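You operate a simulated robot arm through the tools that you are given. There is no shell and no other tool.

The job below is to be done with a simulated two-armed robot. You get a single attempt, and the scene is never put back.

## Task
Lay the rack's green tube in slide A's free pocket, send the slide in and grip that tube.
Fine: use the screen keys: pin down, slide in, lift down, grip.

Only the result counts: the job must be done as asked and must still hold three seconds after the hand-in. Knocking over, shifting, dropping, spilling or breaking anything else fails it.

## Robot
Two 7-joint arms with fingered hands on one trunk, on a base that moves. Base frame: it is fixed to the floor where the robot stands at the start and does not move with it; the origin is under the middle of the robot, x ahead of it, y to its left, z up. Units: m, degrees, N and s.
The left shoulder is at the start at [0.02, 0.208, 1.323], the right one opposite. Each reaches about 1.152 m from its shoulder. Places, roughly: a-slide [0.3, 2.5, 1]; a-slide pin [0.5, 2.6, 1]; grip key [0.4, 2.1, 0.7]; gripper [0.8, 2.8, 1.2]; lift key [0.4, 2.1, 0.7]; pin a key [0.3, 2.1, 0.7]; pocket 1 of white plate T2 [0.4, 2.5, 1.1]; pocket 2 of white plate T2 [0.4, 2.6, 1.1]; slide a key [0.3, 2.1, 0.7]; tube [0.25, 2.75, 1]. Payload 5 kg a hand.
Tool frame (each hand has its own): the origin (TCP) lies between the finger pads and is the grasp point; the fingertips stand 0.048 m ahead of it; z points along the fingers, y is the line along which they close. The gripper opens to 0.16 m; its body begins 0.056 m behind the TCP. The gripper is a hand of 4 fingers: y runs from the thumb to the fingers, the wrist lies at [-0.026, -0.142, -0.252] in the tool frame, and closing takes about 1.5 s.
Orientation is told as [roll, pitch, yaw] about the base's x, y, z axes, in that order, counted from this pose: with the fingers straight down and the wrist toward the robot, the tool's x, y and z point along [0, 1, 0], [1, 0, 0] and [0, 0, -1] of the base frame.

## Interface
- The arms move only by the tool arm_command. It takes "left_motion", "right_motion" or both (then of equal length, played together; a hand with none holds still); each is text: rows parted by semicolons, each of 7 numbers parted by spaces: the shift along the tool's x, y, z in cm, then the turn, a rotation vector about the tool's x, y, z in degrees, then the gripper command, from -1 (fully open) to 1 (shut), values between in proportion. In form: dx dy dz wx wy wz claw; .... A call has 1 to 20 rows; each row shifts and turns the commanded pose from where the row before left it, along the tool's axes as they then stand. Each row takes 0.2 s and may step no farther than 0.05 m and 8.6 degrees from the row before; otherwise, or with a gripper value out of range, the whole call is refused. Where a pose cannot be reached the arm comes as near as it can. A force on the tool above 40 N (or 10 N above the force at the start of the call, whichever is more), or a blocked arm, ends the call early, and 0.2 s more pass. Each finger travels about 0.108 m/s and halts on what it meets, pressing with about 32 N; the grip force reading is that of the motor and also rises with nothing between the fingers. The clock runs only during rows and for 0.2 s after the last one: add rows that do not move to give the fingers time. It gives the time, the measured TCP pose, the force on the tool (base axes), the opening and the grip force at its end, in the units of the frame above (readings bear some noise), with the torque about the TCP (base axes, N m) and any sound that the robot's microphone picked up.
- Cameras (640 x 400 px; columns grow to the right, rows downward): "scene" is now at [0.1009, -0.002, 1.519]; the picture's right is [-0.03, -1.00, 0.00], its down [-0.49, 0.01, -0.87] and it looks along [0.87, -0.03, -0.49] (base axes); focal length 263 px, centre (320, 200). "left" rides on the left gripper at [-0.087, -0.133, -0.189] in its tool frame; the picture's right is [-0.83, -0.26, 0.49], its down [0.51, -0.71, 0.49] and it looks along [0.22, 0.66, 0.72] (tool axes); focal length 238 px, centre (320, 200). "right" rides on the right gripper at [0.087, -0.133, -0.189] in its tool frame; the picture's right is [-0.83, 0.26, -0.49], its down [-0.51, -0.71, 0.49] and it looks along [-0.22, 0.66, 0.72] (tool axes); focal length 238 px, centre (320, 200). There is no depth. A picture from a camera that has moved, and an enlarged one, comes with that camera's place and axes in the base frame and with its lens.
- capture(camera): a new picture of that camera. No time passes.
- move_column(by): moves the trunk up (or, below 0, down) by that many m; the arms and the scene camera ride with it, the base frame stays. It gives what a move gives, with no picture.
- steer(legs): drives the robot by 1 to 6 legs, each [ahead, left, turn to the left] in m, m and degrees, along the robot's own axes; the way and the turn of a leg run together, so that a leg with both is an arc; at most 1.5 m and 180 degrees a leg. The arms and the cameras ride along, it lands a little off, and it stops where it bumps. It gives what a move gives.
- grasp_type(shape, hand): the hand has 4 fingers and takes this shape, open, in about a second: jaw (thumb against the fingers, like two jaws); tri (thumb and two fingers); tip (a fingertip pinch); poke (one finger out to press); point (the index stretched); flat (the hand flat); cup (the hand cupped); fist (a fist). The gripper value then closes the fingers along that shape, each until it touches; the sizes above hold for jaw. It gives what a move gives, with no picture.
- head_to(pan, tilt): turns the head with the scene camera to pan (to the left, within 86 degrees either way) and tilt (down, from -29 to 69), counted from straight ahead of the robot. It gives what a move gives.
- enlarge(camera, box): a new picture of the part [left, top, right, bottom] of that camera's present view, enlarged. No time passes.
- close_job(): hands the job in; it is judged then, once.

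Nothing tells you exact positions but the pictures and the camera data. Unless the task says otherwise, let go and move clear before handing in.

The tools are called after "Call:" as name(argument=value, ...) on one line, values as JSON. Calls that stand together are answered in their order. arm_command: Moves the arms, as the interface text tells. Its arguments: {"type":"object","properties":{"left_motion":{"type":"string"},"right_motion":{"type":"string"}},"required":[]} The other tools are called the same way: move_column (by) moves the trunk up or down; grasp_type (shape, hand) gives the hand a shape; steer (legs) drives the base; head_to (pan, tilt) turns the head that bears the scene camera; capture (camera) takes a picture; enlarge (camera, box) takes an enlarged picture of a part of a camera's view; close_job () hands the job in.

At the start:

```text
time: 0.0
left_position: [0.6336, 0.2206, 1.1325]
left_tcp_rot: [0.0, 0.0, 0.0]
left_contact_force: [-0.3, 1.2, -0.6]
left_wrist_torque: [-0.01, 0.02, 0.0]
left_width: 0.1595
left_grasp_force: 0.0
left_shape: jaw
right_position: [0.5665, -0.1995, 1.198]
right_tcp_rot: [0.0, 0.0, 0.0]
right_contact_force: [-0.1, -0.9, -0.2]
right_wrist_torque: [-0.02, -0.02, 0.0]
right_width: 0.1596
right_grasp_force: 0.0
right_shape: jaw
trunk travel left (down, up): [-0.325, 0.365]
robot x, y, heading: [-0.002, 0.0021, 0.1]
head pan, tilt (commanded): [-1.7, 29.6]
```

scene: 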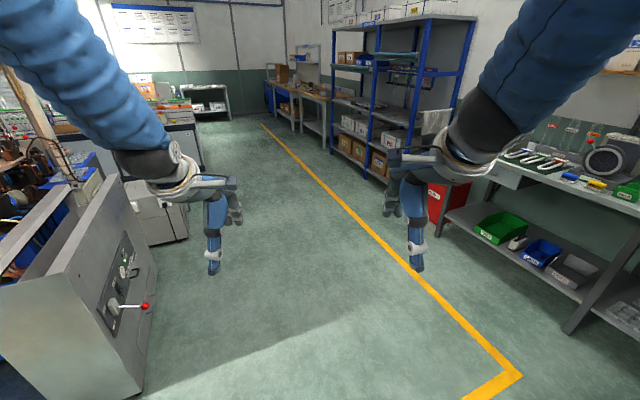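
right: 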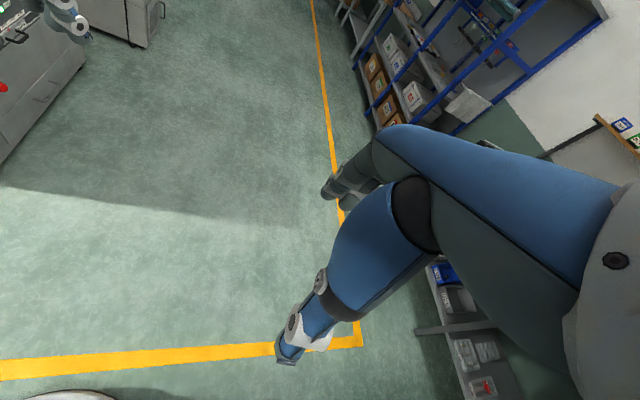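
left: 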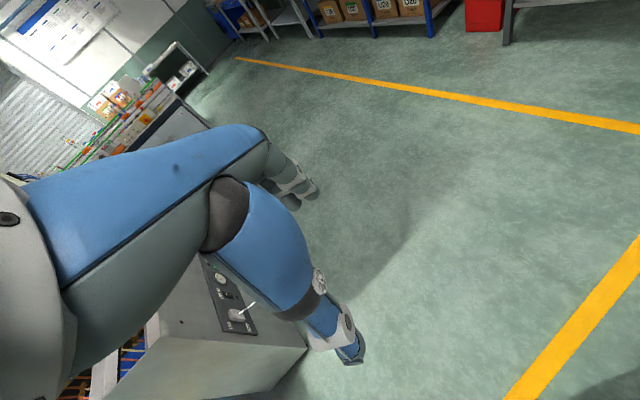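

I see a workshop with a machine cabinet at the near left; the slide station is said to be about 2.5 m to my left. I'll turn the head left to look at it first.

Call:
head_to(pan=80, tilt=25)

```text
time: 1.6
left_position: [0.6334, 0.2204, 1.1315]
left_tcp_rot: [0.0, 0.0, 0.0]
left_contact_force: [0.4, -0.5, -0.2]
left_wrist_torque: [-0.02, -0.01, 0.01]
left_width: 0.1596
left_grasp_force: 0.1
left_shape: jaw
right_position: [0.5658, -0.1993, 1.1989]
right_tcp_rot: [0.0, 0.0, 0.0]
right_contact_force: [1.0, -0.3, 0.6]
right_wrist_torque: [0.04, 0.02, -0.03]
right_width: 0.1595
right_grasp_force: 0.1
right_shape: jaw
trunk travel left (down, up): [-0.325, 0.365]
robot x, y, heading: [-0.0006, 0.0012, 0.0]
head pan, tilt (commanded): [80.0, 25.0]
```

The head is now turned left; I'll take a picture to find the station.

Call:
capture(camera="scene")

Call:
enlarge(camera="scene", box=[200, 60, 440, 210])

```text
taken
camera scene: at [0.0264, 0.0914, 1.5263], right [0.98, -0.17, 0.0], down [-0.07, -0.42, -0.91], along [0.16, 0.89, -0.42], focal length 263 px, centre (320, 200)
```

scene: 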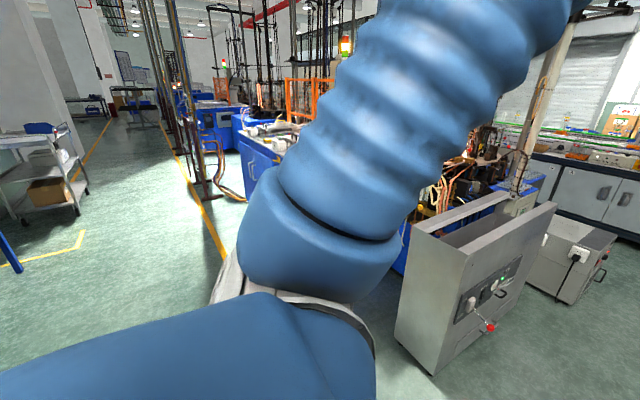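

```text
2.67 times, centred on (320, 135) of scene
camera zoom: at [0.0264, 0.0914, 1.5263], right [0.98, -0.17, 0.0], down [-0.07, -0.42, -0.91], along [0.16, 0.89, -0.42], focal length 700 px, centre (320, 373)
```

zoom: 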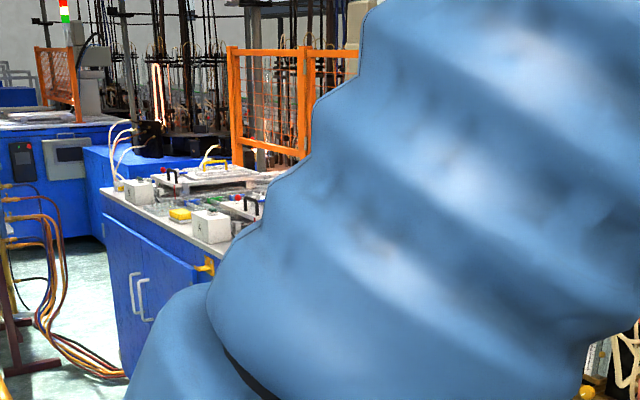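

My left arm blocks the view; the blue station with white slides shows behind it. I'll turn in place toward it (nothing within arm radius) and look straight ahead.

Call:
steer(legs=[[0, 0, 90]])

Call:
head_to(pan=0, tilt=25)

Call:
capture(camera="scene")

Call:
enlarge(camera="scene", box=[200, 60, 440, 210])

```text
time: 5.8
left_position: [-0.2393, 0.6275, 1.1325]
left_tcp_rot: [0.1, 0.1, 91.6]
left_contact_force: [-0.1, 1.2, -0.6]
left_wrist_torque: [-0.02, -0.06, -0.01]
left_width: 0.1597
left_grasp_force: 0.0
left_shape: jaw
right_position: [0.183, 0.571, 1.1982]
right_tcp_rot: [0.0, 0.0, 91.6]
right_contact_force: [-0.8, 1.0, -0.1]
right_wrist_torque: [-0.01, -0.01, -0.01]
right_width: 0.1594
right_grasp_force: 0.2
right_shape: jaw
trunk travel left (down, up): [-0.325, 0.365]
robot x, y, heading: [-0.0002, 0.0038, 91.8]
head pan, tilt (commanded): [80.0, 25.0]
```

```text
time: 7.4
left_position: [-0.2396, 0.6285, 1.1323]
left_tcp_rot: [0.0, 0.0, 91.5]
left_contact_force: [0.5, 0.4, -0.3]
left_wrist_torque: [-0.03, -0.01, 0.02]
left_width: 0.1596
left_grasp_force: 0.0
left_shape: jaw
right_position: [0.1835, 0.5719, 1.197]
right_tcp_rot: [-0.1, 0.0, 91.6]
right_contact_force: [0.0, 0.5, 0.3]
right_wrist_torque: [0.0, -0.01, -0.01]
right_width: 0.1596
right_grasp_force: 0.0
right_shape: jaw
trunk travel left (down, up): [-0.325, 0.365]
robot x, y, heading: [-0.0019, -0.0003, 91.4]
head pan, tilt (commanded): [0.0, 25.0]
```

```text
taken
camera scene: at [-0.0032, 0.1033, 1.5263], right [1.0, 0.03, 0.0], down [0.01, -0.42, -0.91], along [-0.03, 0.91, -0.42], focal length 263 px, centre (320, 200)
```

scene: 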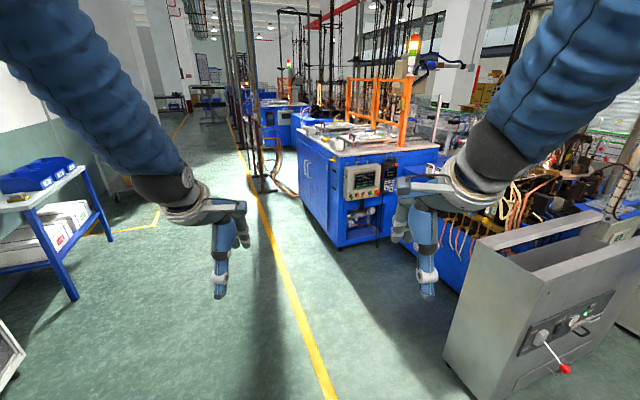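

```text
2.67 times, centred on (320, 135) of scene
camera zoom: at [-0.0032, 0.1033, 1.5263], right [1.0, 0.03, 0.0], down [0.01, -0.42, -0.91], along [-0.03, 0.91, -0.42], focal length 700 px, centre (320, 373)
```

zoom: 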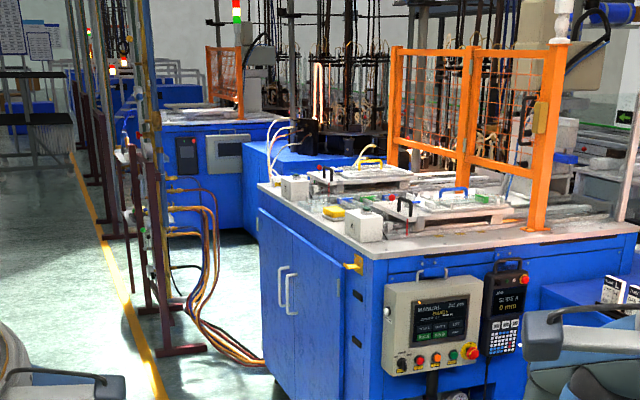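

The station is a blue cabinet turned about 22° counter-clockwise: its key panel faces me, and the slides lie on top with white plates. I'll drive to its left-front corner for a closer look.

Call:
steer(legs=[[1.2, 0.35, 0], [0, 0, -45]])

Call:
head_to(pan=0, tilt=30)

Call:
capture(camera="scene")

Call:
enlarge(camera="scene", box=[180, 50, 460, 225])

```text
time: 15.7
left_position: [-0.1022, 1.8064, 1.1319]
left_tcp_rot: [0.0, 0.0, 46.7]
left_contact_force: [0.4, -0.5, 0.0]
left_wrist_torque: [0.02, 0.06, 0.02]
left_width: 0.1597
left_grasp_force: 0.1
left_shape: jaw
right_position: [0.1564, 1.4691, 1.1987]
right_tcp_rot: [-0.1, 0.0, 46.9]
right_contact_force: [-0.3, -0.5, -0.9]
right_wrist_torque: [0.03, 0.0, -0.04]
right_width: 0.1595
right_grasp_force: 0.0
right_shape: jaw
trunk travel left (down, up): [-0.325, 0.365]
robot x, y, heading: [-0.3737, 1.1932, 46.8]
head pan, tilt (commanded): [0.0, 25.0]
```

```text
time: 16.4
left_position: [-0.1028, 1.8075, 1.1332]
left_tcp_rot: [0.0, 0.0, 46.9]
left_contact_force: [0.5, 0.4, -0.2]
left_wrist_torque: [0.02, 0.0, 0.03]
left_width: 0.1595
left_grasp_force: 0.1
left_shape: jaw
right_position: [0.156, 1.4715, 1.1995]
right_tcp_rot: [0.0, 0.0, 46.8]
right_contact_force: [-0.2, 0.1, 0.3]
right_wrist_torque: [0.02, 0.0, 0.01]
right_width: 0.1595
right_grasp_force: 0.1
right_shape: jaw
trunk travel left (down, up): [-0.325, 0.365]
robot x, y, heading: [-0.3762, 1.1944, 46.7]
head pan, tilt (commanded): [0.0, 30.0]
```

```text
taken
camera scene: at [-0.3069, 1.2683, 1.5184], right [0.73, -0.68, 0.0], down [-0.34, -0.36, -0.87], along [0.59, 0.63, -0.5], focal length 263 px, centre (320, 200)
```

scene: 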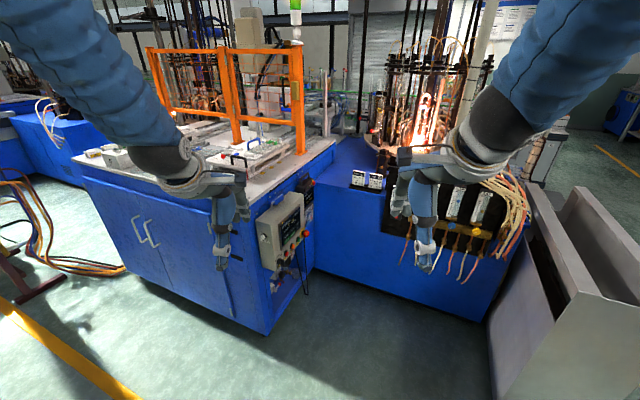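

```text
2.29 times, centred on (320, 138) of scene
camera zoom: at [-0.3069, 1.2683, 1.5184], right [0.73, -0.68, 0.0], down [-0.34, -0.36, -0.87], along [0.59, 0.63, -0.5], focal length 600 px, centre (320, 343)
```

zoom: 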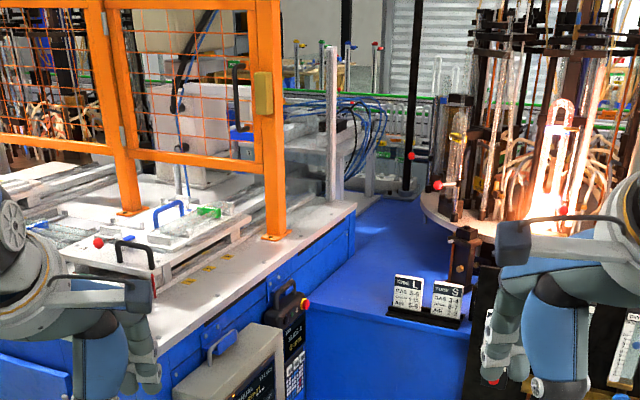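

The station's long side faces away from the robot's right, and the slide runs inward past an orange fence to the gripper. I'll raise the trunk for clearance and a better view, then go to the slide side, still off the edge.

Call:
move_column(by=0.25)

Call:
steer(legs=[[0, 0, -24.7], [0, 1.0, 0], [0.15, 0, 0]])

Call:
head_to(pan=0, tilt=45)

Call:
capture(camera="scene")

Call:
enlarge(camera="scene", box=[200, 50, 440, 200])

```text
time: 18.9
left_position: [-0.1019, 1.8071, 1.3819]
left_tcp_rot: [0.0, 0.1, 46.8]
left_contact_force: [-0.3, -0.5, -0.3]
left_wrist_torque: [0.0, 0.01, -0.01]
left_width: 0.1595
left_grasp_force: 0.1
left_shape: jaw
right_position: [0.1567, 1.4708, 1.448]
right_tcp_rot: [0.1, 0.0, 46.8]
right_contact_force: [0.4, 0.9, 0.4]
right_wrist_torque: [-0.02, 0.02, 0.02]
right_width: 0.1595
right_grasp_force: 0.1
right_shape: jaw
trunk travel left (down, up): [-0.575, 0.115]
robot x, y, heading: [-0.3774, 1.1944, 46.9]
head pan, tilt (commanded): [0.0, 30.0]
```

```text
time: 26.3
left_position: [-0.1131, 2.6015, 1.3823]
left_tcp_rot: [0.0, 0.0, 22.6]
left_contact_force: [-1.9, -1.0, 1.4]
left_wrist_torque: [0.09, -0.03, 0.0]
left_width: 0.1597
left_grasp_force: 0.1
left_shape: jaw
right_position: [-0.0155, 2.1871, 1.4487]
right_tcp_rot: [0.0, -0.2, 22.7]
right_contact_force: [-0.2, -0.5, 0.8]
right_wrist_torque: [0.0, -0.07, -0.01]
right_width: 0.1599
right_grasp_force: 0.0
right_shape: jaw
trunk travel left (down, up): [-0.575, 0.115]
robot x, y, heading: [-0.6126, 2.1581, 22.9]
head pan, tilt (commanded): [0.0, 30.0]
```

```text
time: 27.0
left_position: [-0.1087, 2.6027, 1.3817]
left_tcp_rot: [0.0, 0.1, 22.7]
left_contact_force: [1.2, 0.6, -0.5]
left_wrist_torque: [-0.05, 0.09, 0.0]
left_width: 0.16
left_grasp_force: 0.0
left_shape: jaw
right_position: [-0.0112, 2.191, 1.4488]
right_tcp_rot: [-0.1, 0.0, 22.7]
right_contact_force: [0.3, 0.3, 0.1]
right_wrist_torque: [-0.03, 0.09, -0.02]
right_width: 0.1596
right_grasp_force: 0.1
right_shape: jaw
trunk travel left (down, up): [-0.575, 0.115]
robot x, y, heading: [-0.6096, 2.153, 22.8]
head pan, tilt (commanded): [0.0, 45.0]
```

```text
taken
camera scene: at [-0.5244, 2.1906, 1.7457], right [0.39, -0.92, 0.0], down [-0.65, -0.27, -0.71], along [0.65, 0.27, -0.71], focal length 263 px, centre (320, 200)
```

scene: 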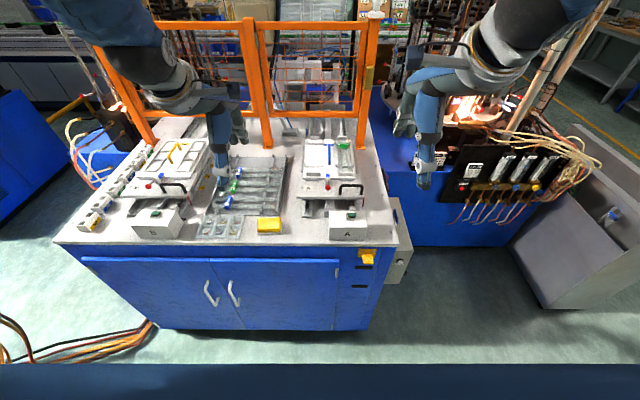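

```text
2.67 times, centred on (320, 125) of scene
camera zoom: at [-0.5244, 2.1906, 1.7457], right [0.39, -0.92, 0.0], down [-0.65, -0.27, -0.71], along [0.65, 0.27, -0.71], focal length 700 px, centre (320, 400)
```

zoom: 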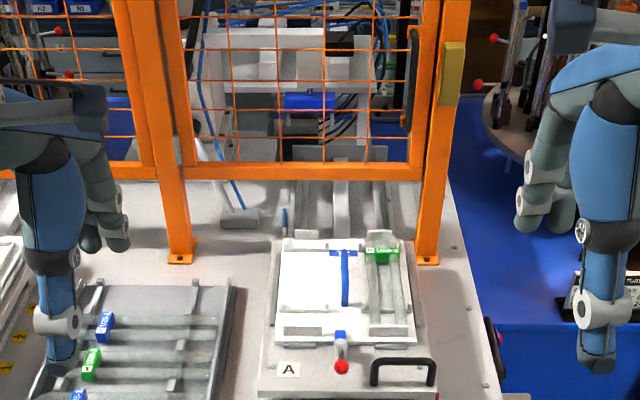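

I see slide A (label A) with a white plate holding a green-capped tube on its right, and a grey rack to the left with blue and green capped tubes. I'll zoom in on the details.

Call:
enlarge(camera="scene", box=[280, 120, 400, 195])

Call:
enlarge(camera="scene", box=[190, 140, 310, 245])

Call:
capture(camera="left")

Call:
capture(camera="right")

```text
5.33 times, centred on (340, 158) of scene
camera zoom: at [-0.5244, 2.1906, 1.7457], right [0.39, -0.92, 0.0], down [-0.65, -0.27, -0.71], along [0.65, 0.27, -0.71], focal length 1401 px, centre (213, 427)
```

zoom: 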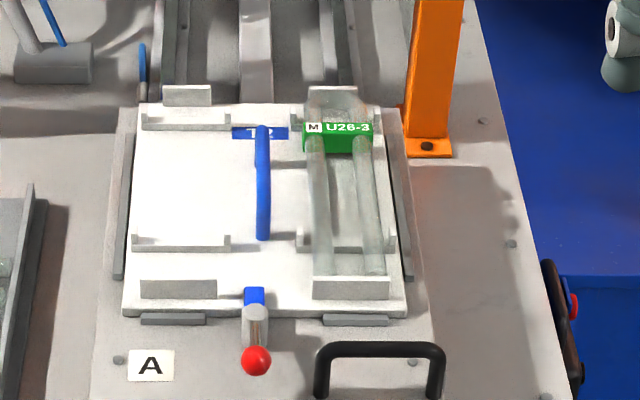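

```text
3.81 times, centred on (250, 192) of scene
camera zoom: at [-0.5244, 2.1906, 1.7457], right [0.39, -0.92, 0.0], down [-0.65, -0.27, -0.71], along [0.65, 0.27, -0.71], focal length 1001 px, centre (587, 229)
```

zoom: 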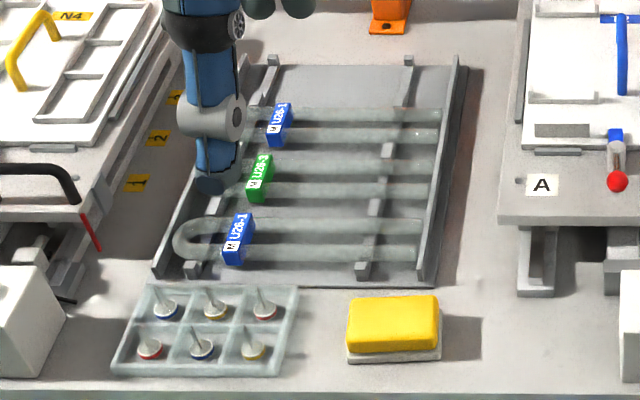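

```text
taken
camera left: at [-0.1986, 2.4717, 1.5704], right [0.08, -0.87, -0.49], down [-0.85, 0.19, -0.49], along [0.52, 0.45, -0.72], focal length 238 px, centre (320, 200)
```

left: 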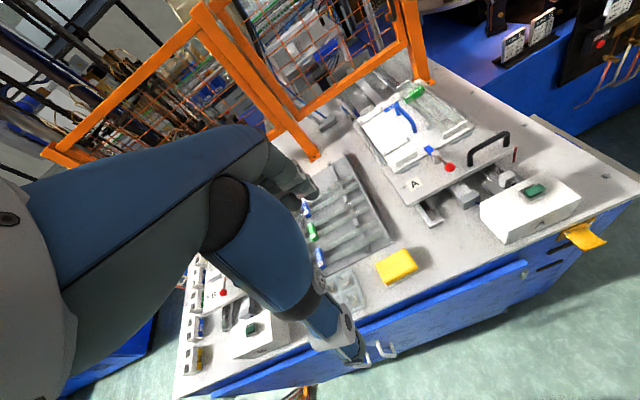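

```text
taken
camera right: at [-0.1657, 2.2183, 1.6365], right [0.56, -0.67, 0.49], down [-0.46, -0.74, -0.49], along [0.69, 0.05, -0.72], focal length 238 px, centre (320, 200)
```

right: 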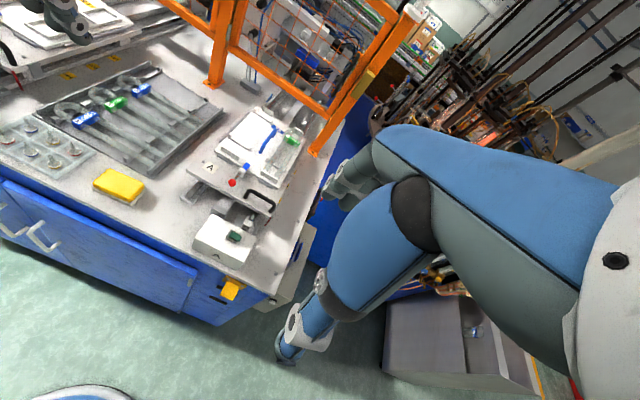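

The tubes are glass U-tubes with label clips: the rack's green one (U24-3) lies in the middle with its bend to the left, and slide A's free pocket is the left one. I'll move the left hand aside and drive a little closer for measuring.

Call:
arm_command(left_motion="4 0 0 0 0 0 -1; 4 0 0 0 0 0 -1; 4 0 0 0 0 0 -1; 4 0 0 0 0 0 -1; 4 0 0 0 0 0 -1; 4 0 0 0 0 0 -1")

Call:
steer(legs=[[0.12, 0, 0]])

Call:
head_to(pan=0, tilt=50)

Call:
capture(camera="scene")

Call:
enlarge(camera="scene", box=[190, 110, 310, 185])

Call:
enlarge(camera="scene", box=[290, 90, 410, 165])

```text
time: 28.4
left_position: [-0.2054, 2.824, 1.3845]
left_tcp_rot: [0.0, 0.0, 22.7]
left_contact_force: [-0.7, 1.1, 0.4]
left_wrist_torque: [-0.04, -0.03, -0.02]
left_width: 0.1596
left_grasp_force: 0.0
left_shape: jaw
right_position: [-0.014, 2.1894, 1.4498]
right_tcp_rot: [0.0, 0.0, 22.7]
right_contact_force: [-1.0, -0.1, 0.0]
right_wrist_torque: [-0.04, -0.05, -0.01]
right_width: 0.1595
right_grasp_force: 0.0
right_shape: jaw
trunk travel left (down, up): [-0.575, 0.115]
robot x, y, heading: [-0.6082, 2.151, 22.8]
head pan, tilt (commanded): [0.0, 45.0]
```

```text
time: 29.7
left_position: [-0.0916, 2.8677, 1.386]
left_tcp_rot: [-0.2, -0.1, 22.5]
left_contact_force: [0.2, 0.5, 0.3]
left_wrist_torque: [-0.02, -0.04, -0.03]
left_width: 0.1595
left_grasp_force: 0.1
left_shape: jaw
right_position: [0.098, 2.2313, 1.4482]
right_tcp_rot: [0.0, -0.1, 22.5]
right_contact_force: [-0.6, -0.5, -0.4]
right_wrist_torque: [0.0, -0.03, -0.01]
right_width: 0.1599
right_grasp_force: 0.1
right_shape: jaw
trunk travel left (down, up): [-0.575, 0.115]
robot x, y, heading: [-0.4986, 2.2012, 22.5]
head pan, tilt (commanded): [0.0, 45.0]
```

```text
time: 30.3
left_position: [-0.0911, 2.8683, 1.3844]
left_tcp_rot: [0.0, 0.1, 22.5]
left_contact_force: [1.1, -0.4, -0.7]
left_wrist_torque: [-0.02, 0.07, -0.03]
left_width: 0.1598
left_grasp_force: 0.0
left_shape: jaw
right_position: [0.0994, 2.2324, 1.4474]
right_tcp_rot: [0.0, 0.0, 22.6]
right_contact_force: [1.2, -0.7, -0.3]
right_wrist_torque: [0.01, 0.08, -0.01]
right_width: 0.1597
right_grasp_force: 0.0
right_shape: jaw
trunk travel left (down, up): [-0.575, 0.115]
robot x, y, heading: [-0.5017, 2.1982, 22.8]
head pan, tilt (commanded): [0.0, 50.0]
```

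```text
taken
camera scene: at [-0.4184, 2.2345, 1.7388], right [0.38, -0.92, 0.0], down [-0.71, -0.29, -0.64], along [0.59, 0.25, -0.77], focal length 263 px, centre (320, 200)
```

scene: 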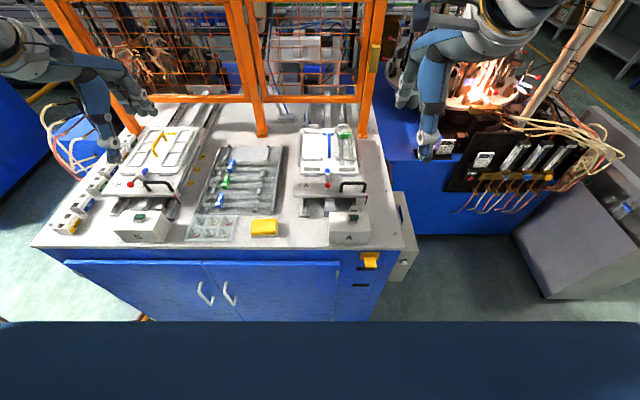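

```text
5.33 times, centred on (250, 148) of scene
camera zoom: at [-0.4184, 2.2345, 1.7388], right [0.38, -0.92, 0.0], down [-0.71, -0.29, -0.64], along [0.59, 0.25, -0.77], focal length 1401 px, centre (693, 480)
```

zoom: 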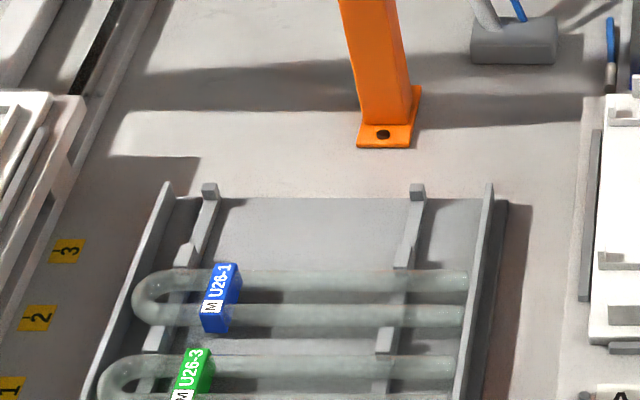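

```text
5.33 times, centred on (350, 128) of scene
camera zoom: at [-0.4184, 2.2345, 1.7388], right [0.38, -0.92, 0.0], down [-0.71, -0.29, -0.64], along [0.59, 0.25, -0.77], focal length 1401 px, centre (160, 587)
```

zoom: 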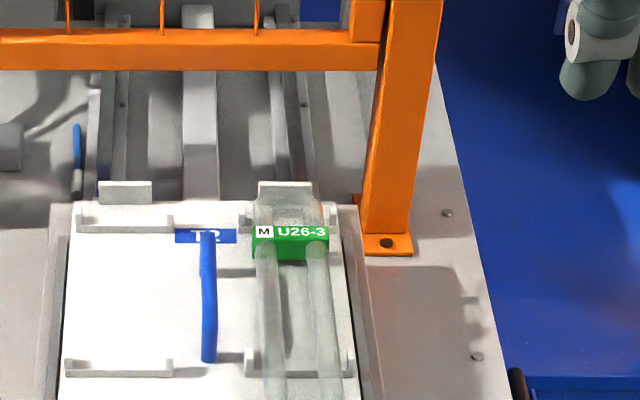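

Both areas are visible now. I'll zoom in on the rack and the free pocket separately.

Call:
enlarge(camera="scene", box=[195, 135, 291, 220])

Call:
enlarge(camera="scene", box=[290, 115, 386, 205])

Call:
capture(camera="left")

Call:
capture(camera="right")

```text
4.71 times, centred on (243, 178) of scene
camera zoom: at [-0.4184, 2.2345, 1.7388], right [0.38, -0.92, 0.0], down [-0.71, -0.29, -0.64], along [0.59, 0.25, -0.77], focal length 1236 px, centre (682, 306)
```

zoom: 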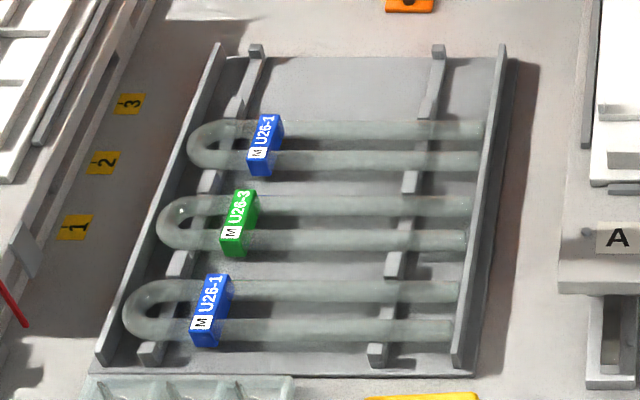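

```text
4.44 times, centred on (338, 160) of scene
camera zoom: at [-0.4184, 2.2345, 1.7388], right [0.38, -0.92, 0.0], down [-0.71, -0.29, -0.64], along [0.59, 0.25, -0.77], focal length 1167 px, centre (240, 378)
```

zoom: 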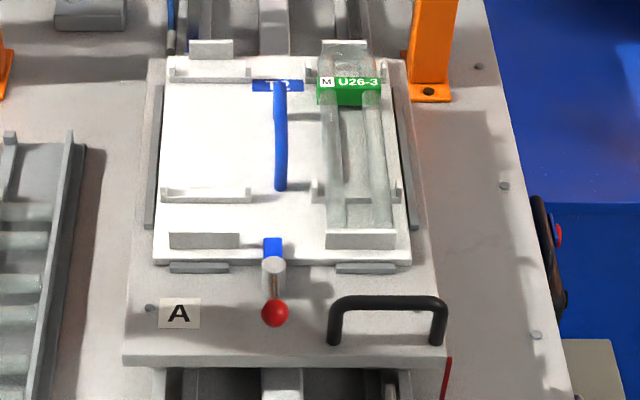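

```text
taken
camera left: at [-0.1798, 2.7373, 1.5733], right [0.08, -0.87, -0.49], down [-0.85, 0.2, -0.49], along [0.52, 0.45, -0.72], focal length 238 px, centre (320, 200)
```

left: 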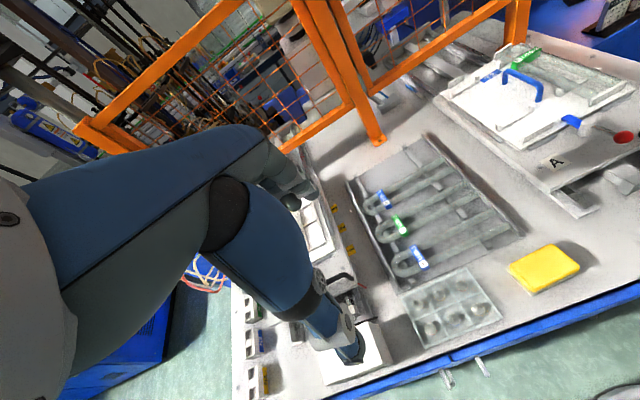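

```text
taken
camera right: at [-0.0556, 2.2623, 1.6366], right [0.56, -0.67, 0.49], down [-0.46, -0.74, -0.49], along [0.69, 0.05, -0.72], focal length 238 px, centre (320, 200)
```

right: 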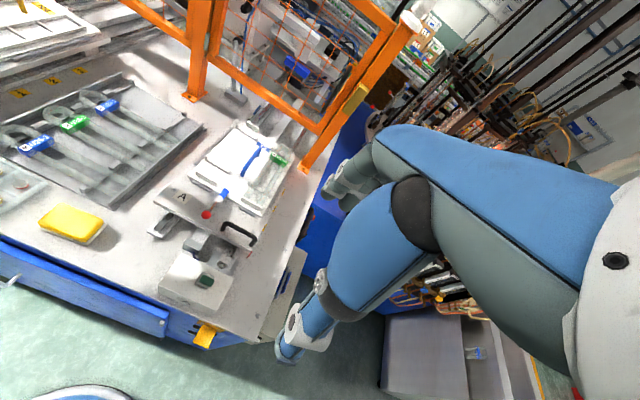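

I'll zoom the hand-camera views of the rack and pocket to get heights by parallax.

Call:
enlarge(camera="left", box=[340, 130, 530, 290])

Call:
enlarge(camera="left", box=[430, 30, 640, 200])

Call:
enlarge(camera="right", box=[0, 70, 210, 210])

Call:
enlarge(camera="right", box=[150, 100, 320, 260])

```text
2.50 times, centred on (435, 210) of left
camera zoom: at [-0.1798, 2.7373, 1.5733], right [0.08, -0.87, -0.49], down [-0.85, 0.2, -0.49], along [0.52, 0.45, -0.72], focal length 596 px, centre (32, 175)
```

zoom: 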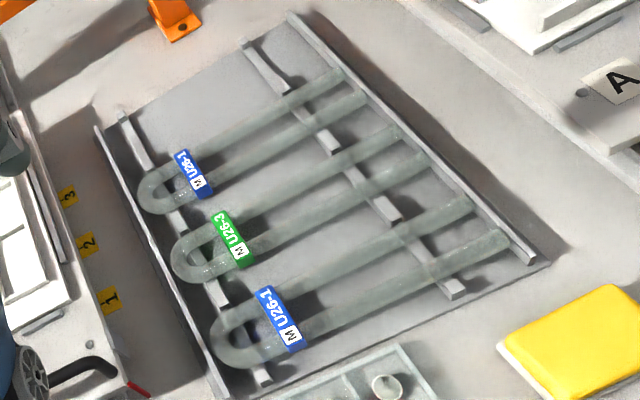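

```text
2.35 times, centred on (535, 115) of left
camera zoom: at [-0.1798, 2.7373, 1.5733], right [0.08, -0.87, -0.49], down [-0.85, 0.2, -0.49], along [0.52, 0.45, -0.72], focal length 561 px, centre (-186, 400)
```

zoom: 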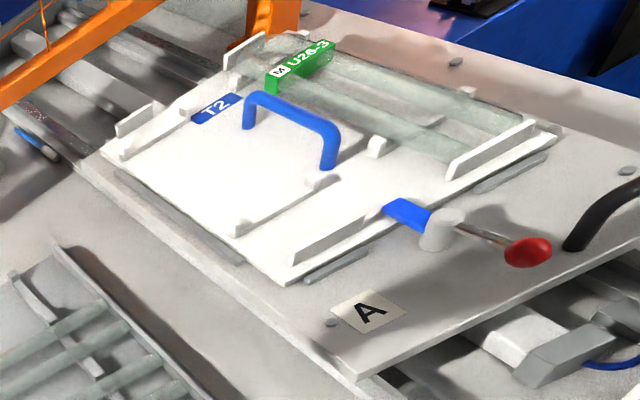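

```text
2.86 times, centred on (105, 140) of right
camera zoom: at [-0.0556, 2.2623, 1.6366], right [0.56, -0.67, 0.49], down [-0.46, -0.74, -0.49], along [0.69, 0.05, -0.72], focal length 681 px, centre (934, 371)
```

zoom: 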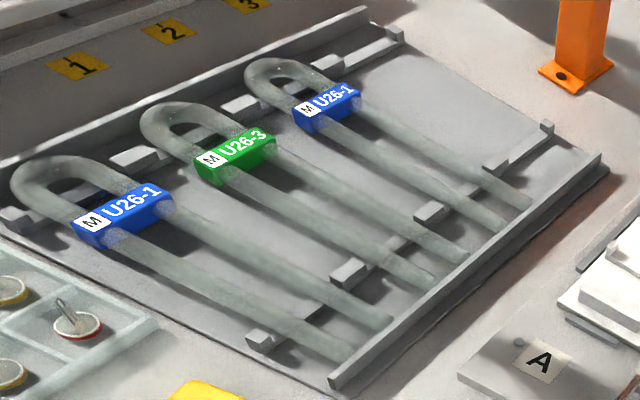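

```text
2.50 times, centred on (235, 180) of right
camera zoom: at [-0.0556, 2.2623, 1.6366], right [0.56, -0.67, 0.49], down [-0.46, -0.74, -0.49], along [0.69, 0.05, -0.72], focal length 596 px, centre (532, 250)
```

zoom: 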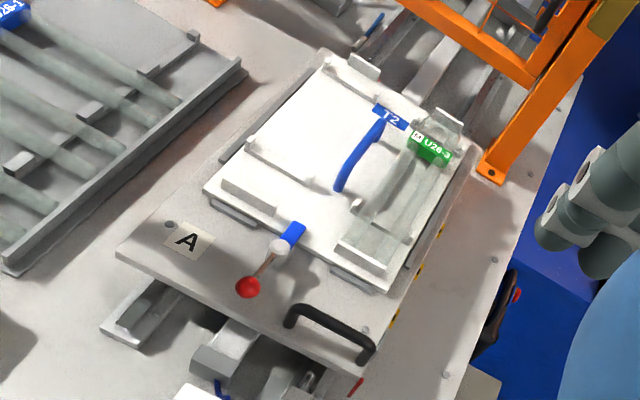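

Triangulation gives the green rack tube's clip near z 0.99, with its axis running left-right for me, and the free pocket about 0.34 m right and 0.14 m ahead, 8 cm higher. Next I'll look closely at the hand and its fingers to choose a grasp shape.

Call:
enlarge(camera="scene", box=[40, 30, 180, 180])

Call:
enlarge(camera="scene", box=[380, 0, 520, 170])

```text
2.67 times, centred on (110, 105) of scene
camera zoom: at [-0.4184, 2.2345, 1.7388], right [0.38, -0.92, 0.0], down [-0.71, -0.29, -0.64], along [0.59, 0.25, -0.77], focal length 700 px, centre (880, 453)
```

zoom: 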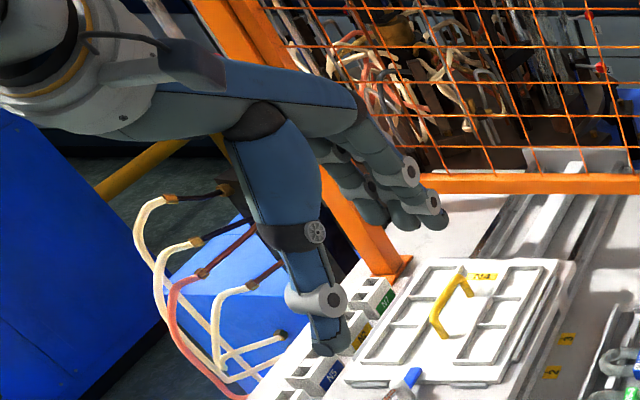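

```text
2.35 times, centred on (450, 85) of scene
camera zoom: at [-0.4184, 2.2345, 1.7388], right [0.38, -0.92, 0.0], down [-0.71, -0.29, -0.64], along [0.59, 0.25, -0.77], focal length 618 px, centre (14, 471)
```

zoom: 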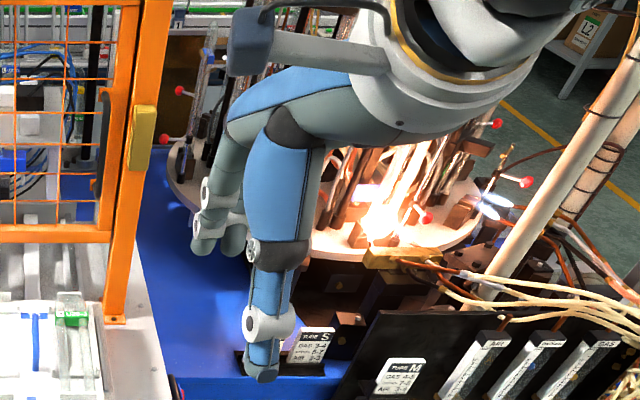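

The thumb is on my side and three fingers beyond, each roughly 2.5–3 cm wide. I'll try the narrower "tip" shape and look at it from both cameras.

Call:
grasp_type(shape="tip", hand="left")

Call:
enlarge(camera="scene", box=[40, 30, 180, 180])

Call:
capture(camera="left")

Call:
capture(camera="right")

```text
time: 31.2
left_position: [-0.0921, 2.8681, 1.3856]
left_tcp_rot: [0.0, -0.1, 22.5]
left_contact_force: [-0.6, -0.2, 0.6]
left_wrist_torque: [0.0, -0.06, -0.02]
left_width: 0.16
left_grasp_force: 0.1
left_shape: tip
right_position: [0.0969, 2.232, 1.4491]
right_tcp_rot: [0.0, -0.1, 22.5]
right_contact_force: [-0.6, 0.0, 0.7]
right_wrist_torque: [-0.02, -0.02, -0.01]
right_width: 0.1598
right_grasp_force: 0.0
right_shape: jaw
trunk travel left (down, up): [-0.575, 0.115]
robot x, y, heading: [-0.4998, 2.199, 22.5]
head pan, tilt (commanded): [0.0, 50.0]
```

```text
2.67 times, centred on (110, 105) of scene
camera zoom: at [-0.4201, 2.2339, 1.7388], right [0.38, -0.92, 0.0], down [-0.71, -0.29, -0.64], along [0.59, 0.25, -0.77], focal length 700 px, centre (880, 453)
```

zoom: 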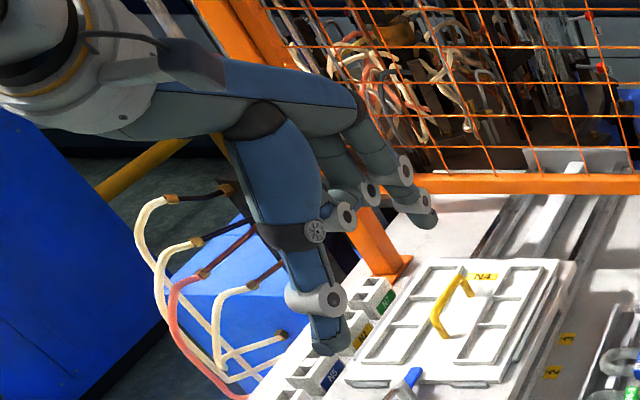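

```text
taken
camera left: at [-0.1813, 2.7369, 1.5739], right [0.08, -0.87, -0.49], down [-0.85, 0.2, -0.49], along [0.52, 0.45, -0.72], focal length 238 px, centre (320, 200)
```

left: 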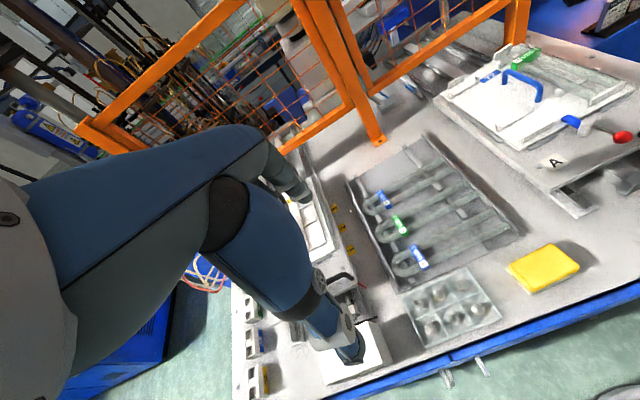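

```text
taken
camera right: at [-0.0572, 2.2617, 1.6372], right [0.56, -0.67, 0.49], down [-0.46, -0.74, -0.49], along [0.69, 0.05, -0.72], focal length 238 px, centre (320, 200)
```

right: 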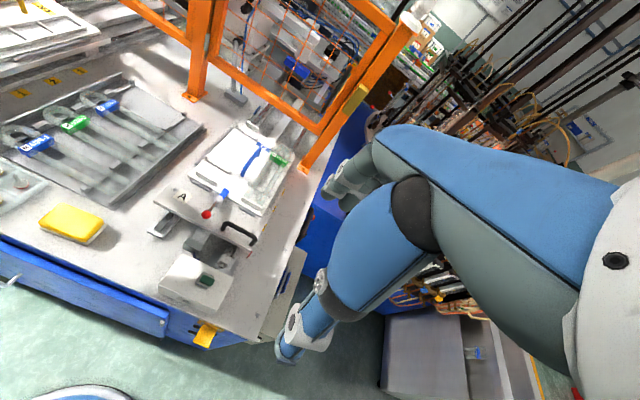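

The base looks about 0.3 m in radius, so there is room. I'll drive 0.13 m closer, go back to jaw shape, and turn the left hand 90° in free air to see its profile.

Call:
steer(legs=[[0.13, 0, 0]])

Call:
grasp_type(shape="jaw", hand="left")

Call:
arm_command(left_motion="0 -1 0 0 0 8.5 -1; 0 -1 0 0 0 8.5 -1; 0 -1 0 0 0 8.5 -1; 0 0 0 0 0 8.5 -1; 0 0 0 0 0 8.5 -1; 0 0 0 0 0 8.5 -1; 0 0 0 0 0 8.5 -1; 0 0 0 0 0 8.5 -1; 0 0 0 0 0 8.5 -1; 0 0 0 0 0 8.5 -1; 0 0 0 0 0 5 -1; 0 0 0 0 0 0 -1")

Call:
capture(camera="scene")

Call:
enlarge(camera="scene", box=[80, 60, 240, 200])

```text
time: 32.5
left_position: [0.0215, 2.9179, 1.3853]
left_tcp_rot: [0.0, 0.0, 22.6]
left_contact_force: [-0.9, -0.5, -0.9]
left_wrist_torque: [-0.02, -0.02, 0.01]
left_width: 0.1599
left_grasp_force: 0.1
left_shape: tip
right_position: [0.2133, 2.2836, 1.4493]
right_tcp_rot: [0.0, -0.2, 22.7]
right_contact_force: [-0.4, 0.7, -0.5]
right_wrist_torque: [-0.01, -0.02, -0.02]
right_width: 0.1596
right_grasp_force: 0.0
right_shape: jaw
trunk travel left (down, up): [-0.575, 0.115]
robot x, y, heading: [-0.3826, 2.2429, 23.0]
head pan, tilt (commanded): [0.0, 50.0]
```

```text
time: 33.4
left_position: [0.0217, 2.918, 1.3854]
left_tcp_rot: [0.0, -0.1, 22.7]
left_contact_force: [0.3, -1.1, 0.4]
left_wrist_torque: [0.02, 0.02, -0.01]
left_width: 0.1596
left_grasp_force: 0.0
left_shape: jaw
right_position: [0.2147, 2.2832, 1.4495]
right_tcp_rot: [0.0, 0.0, 22.7]
right_contact_force: [-0.9, 0.0, -0.1]
right_wrist_torque: [0.02, -0.04, -0.02]
right_width: 0.1597
right_grasp_force: 0.1
right_shape: jaw
trunk travel left (down, up): [-0.575, 0.115]
robot x, y, heading: [-0.3824, 2.2494, 22.4]
head pan, tilt (commanded): [0.0, 50.0]
```

```text
time: 36.0
left_position: [-0.0046, 2.9106, 1.386]
left_tcp_rot: [0.1, -0.1, -67.5]
left_contact_force: [0.2, -0.6, 0.5]
left_wrist_torque: [0.01, -0.01, 0.04]
left_width: 0.1596
left_grasp_force: 0.1
left_shape: jaw
right_position: [0.2147, 2.2833, 1.4479]
right_tcp_rot: [0.0, 0.1, 22.7]
right_contact_force: [-0.4, -0.3, 0.4]
right_wrist_torque: [0.03, -0.02, -0.03]
right_width: 0.1598
right_grasp_force: 0.0
right_shape: jaw
trunk travel left (down, up): [-0.575, 0.115]
robot x, y, heading: [-0.3835, 2.248, 22.5]
head pan, tilt (commanded): [0.0, 50.0]
```

```text
taken
camera scene: at [-0.3033, 2.2831, 1.7388], right [0.39, -0.92, 0.0], down [-0.71, -0.3, -0.64], along [0.59, 0.25, -0.77], focal length 263 px, centre (320, 200)
```

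scene: 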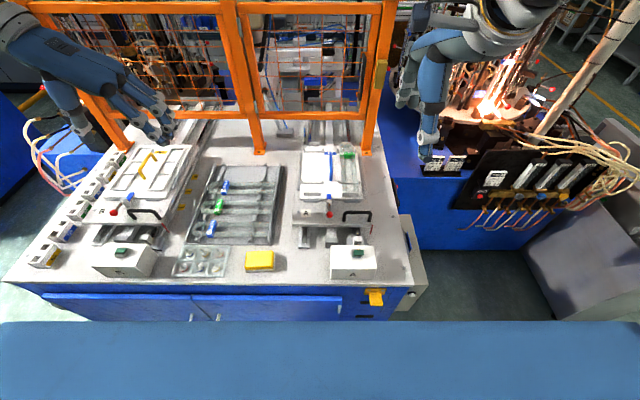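

```text
2.86 times, centred on (160, 130) of scene
camera zoom: at [-0.3033, 2.2831, 1.7388], right [0.39, -0.92, 0.0], down [-0.71, -0.3, -0.64], along [0.59, 0.25, -0.77], focal length 750 px, centre (777, 400)
```

zoom: 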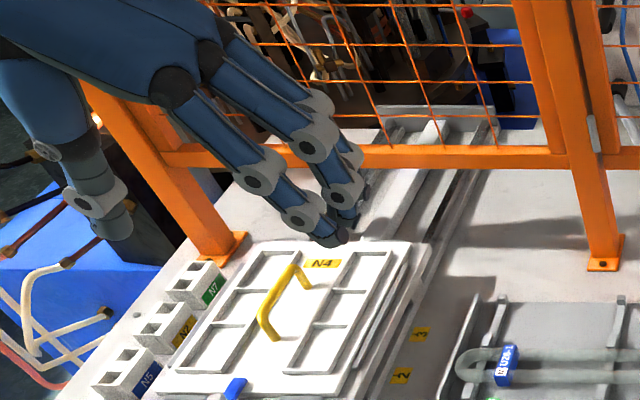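

The 90° turned pose is reachable. I'll half-close the jaw to see how the fingertips look at about tube width.

Call:
arm_command(left_motion="0 0 0 0 0 0 0; 0 0 0 0 0 0 0; 0 0 0 0 0 0 0; 0 0 0 0 0 0 0; 0 0 0 0 0 0 0; 0 0 0 0 0 0 0")

Call:
enlarge(camera="scene", box=[80, 60, 240, 160])

Call:
capture(camera="left")

Call:
capture(camera="right")

```text
time: 37.4
left_position: [-0.0045, 2.91, 1.3854]
left_tcp_rot: [0.0, -0.1, -67.2]
left_contact_force: [-0.4, -0.5, 0.1]
left_wrist_torque: [0.0, 0.0, 0.0]
left_width: 0.0807
left_grasp_force: 0.0
left_shape: jaw
right_position: [0.215, 2.2832, 1.4477]
right_tcp_rot: [0.0, 0.0, 22.8]
right_contact_force: [-0.2, 0.0, 0.0]
right_wrist_torque: [-0.04, 0.04, 0.04]
right_width: 0.1598
right_grasp_force: 0.1
right_shape: jaw
trunk travel left (down, up): [-0.575, 0.115]
robot x, y, heading: [-0.3819, 2.2457, 22.7]
head pan, tilt (commanded): [0.0, 50.0]
```

```text
4.00 times, centred on (160, 110) of scene
camera zoom: at [-0.3026, 2.2832, 1.7388], right [0.39, -0.92, 0.0], down [-0.71, -0.3, -0.64], along [0.59, 0.25, -0.77], focal length 1051 px, centre (960, 560)
```

zoom: 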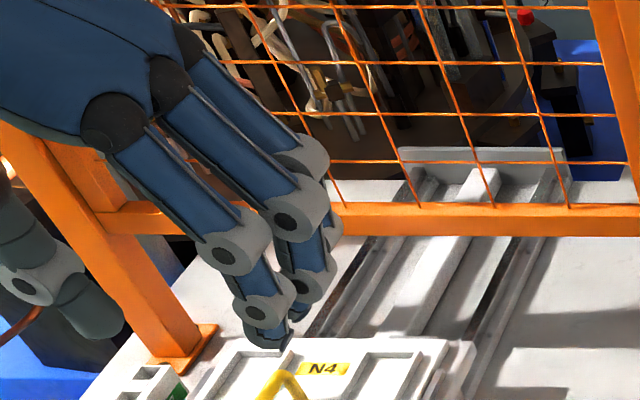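

```text
taken
camera left: at [-0.136, 2.9996, 1.574], right [-0.87, -0.08, -0.49], down [0.19, 0.85, -0.49], along [0.45, -0.52, -0.72], focal length 238 px, centre (320, 200)
```

left: 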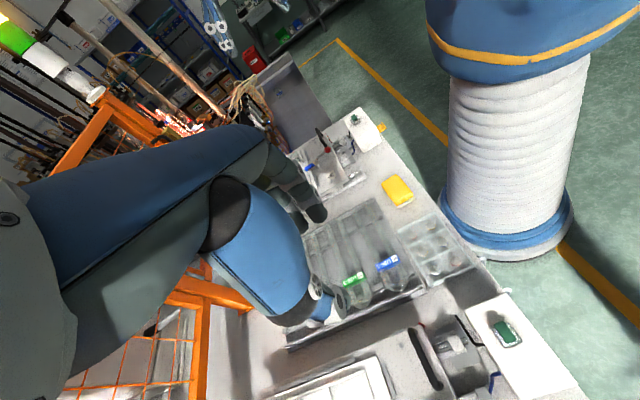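

```text
taken
camera right: at [0.0601, 2.3124, 1.637], right [0.56, -0.67, 0.49], down [-0.46, -0.74, -0.49], along [0.69, 0.05, -0.72], focal length 238 px, centre (320, 200)
```

right: 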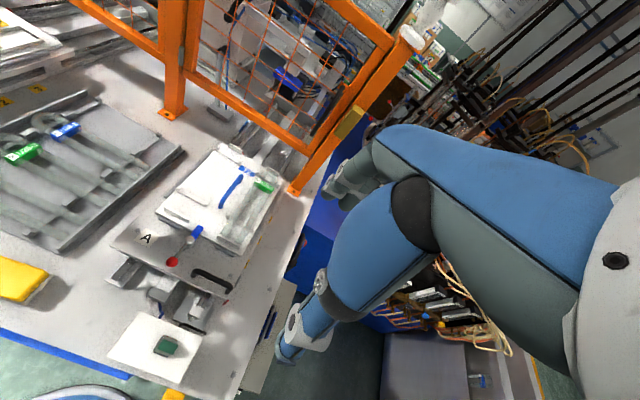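

The fingertips look about 2–2.5 cm thick, which fits the gaps between tubes (≈4 cm) and beside the blue handle (≈3.4 cm). I'll take high zooms from the new position to refine the coordinates.

Call:
enlarge(camera="scene", box=[190, 160, 290, 250])

Call:
enlarge(camera="scene", box=[285, 130, 385, 230])

Call:
enlarge(camera="right", box=[0, 90, 190, 230])

Call:
enlarge(camera="right", box=[140, 120, 300, 280])

```text
4.44 times, centred on (240, 205) of scene
camera zoom: at [-0.3026, 2.2832, 1.7388], right [0.39, -0.92, 0.0], down [-0.71, -0.3, -0.64], along [0.59, 0.25, -0.77], focal length 1167 px, centre (676, 178)
```

zoom: 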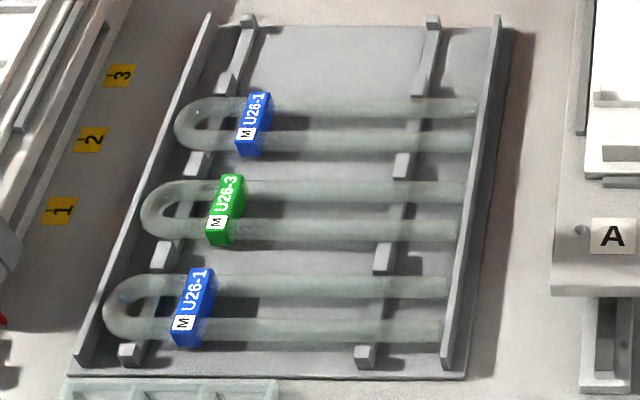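

```text
4.00 times, centred on (335, 180) of scene
camera zoom: at [-0.3026, 2.2832, 1.7388], right [0.39, -0.92, 0.0], down [-0.71, -0.3, -0.64], along [0.59, 0.25, -0.77], focal length 1051 px, centre (260, 280)
```

zoom: 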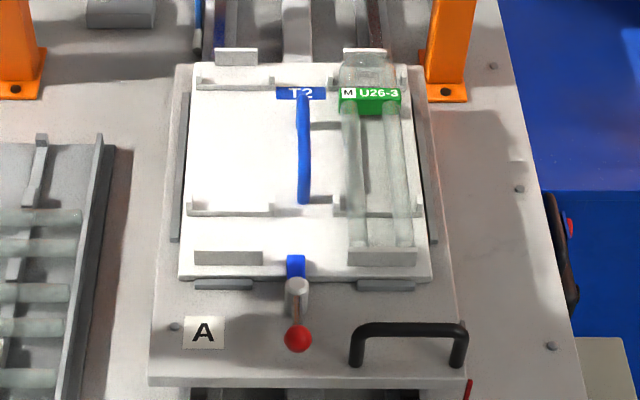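

```text
2.86 times, centred on (95, 160) of right
camera zoom: at [0.0601, 2.3124, 1.637], right [0.56, -0.67, 0.49], down [-0.46, -0.74, -0.49], along [0.69, 0.05, -0.72], focal length 681 px, centre (963, 314)
```

zoom: 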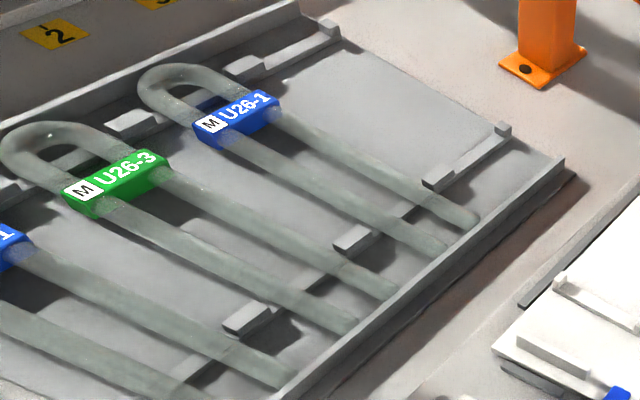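

```text
2.50 times, centred on (220, 200) of right
camera zoom: at [0.0601, 2.3124, 1.637], right [0.56, -0.67, 0.49], down [-0.46, -0.74, -0.49], along [0.69, 0.05, -0.72], focal length 596 px, centre (570, 200)
```

zoom: 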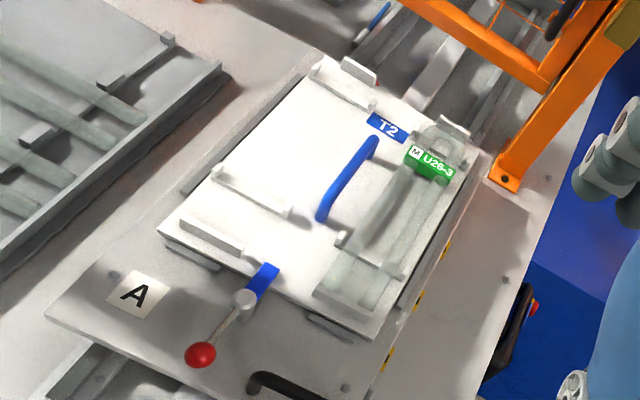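

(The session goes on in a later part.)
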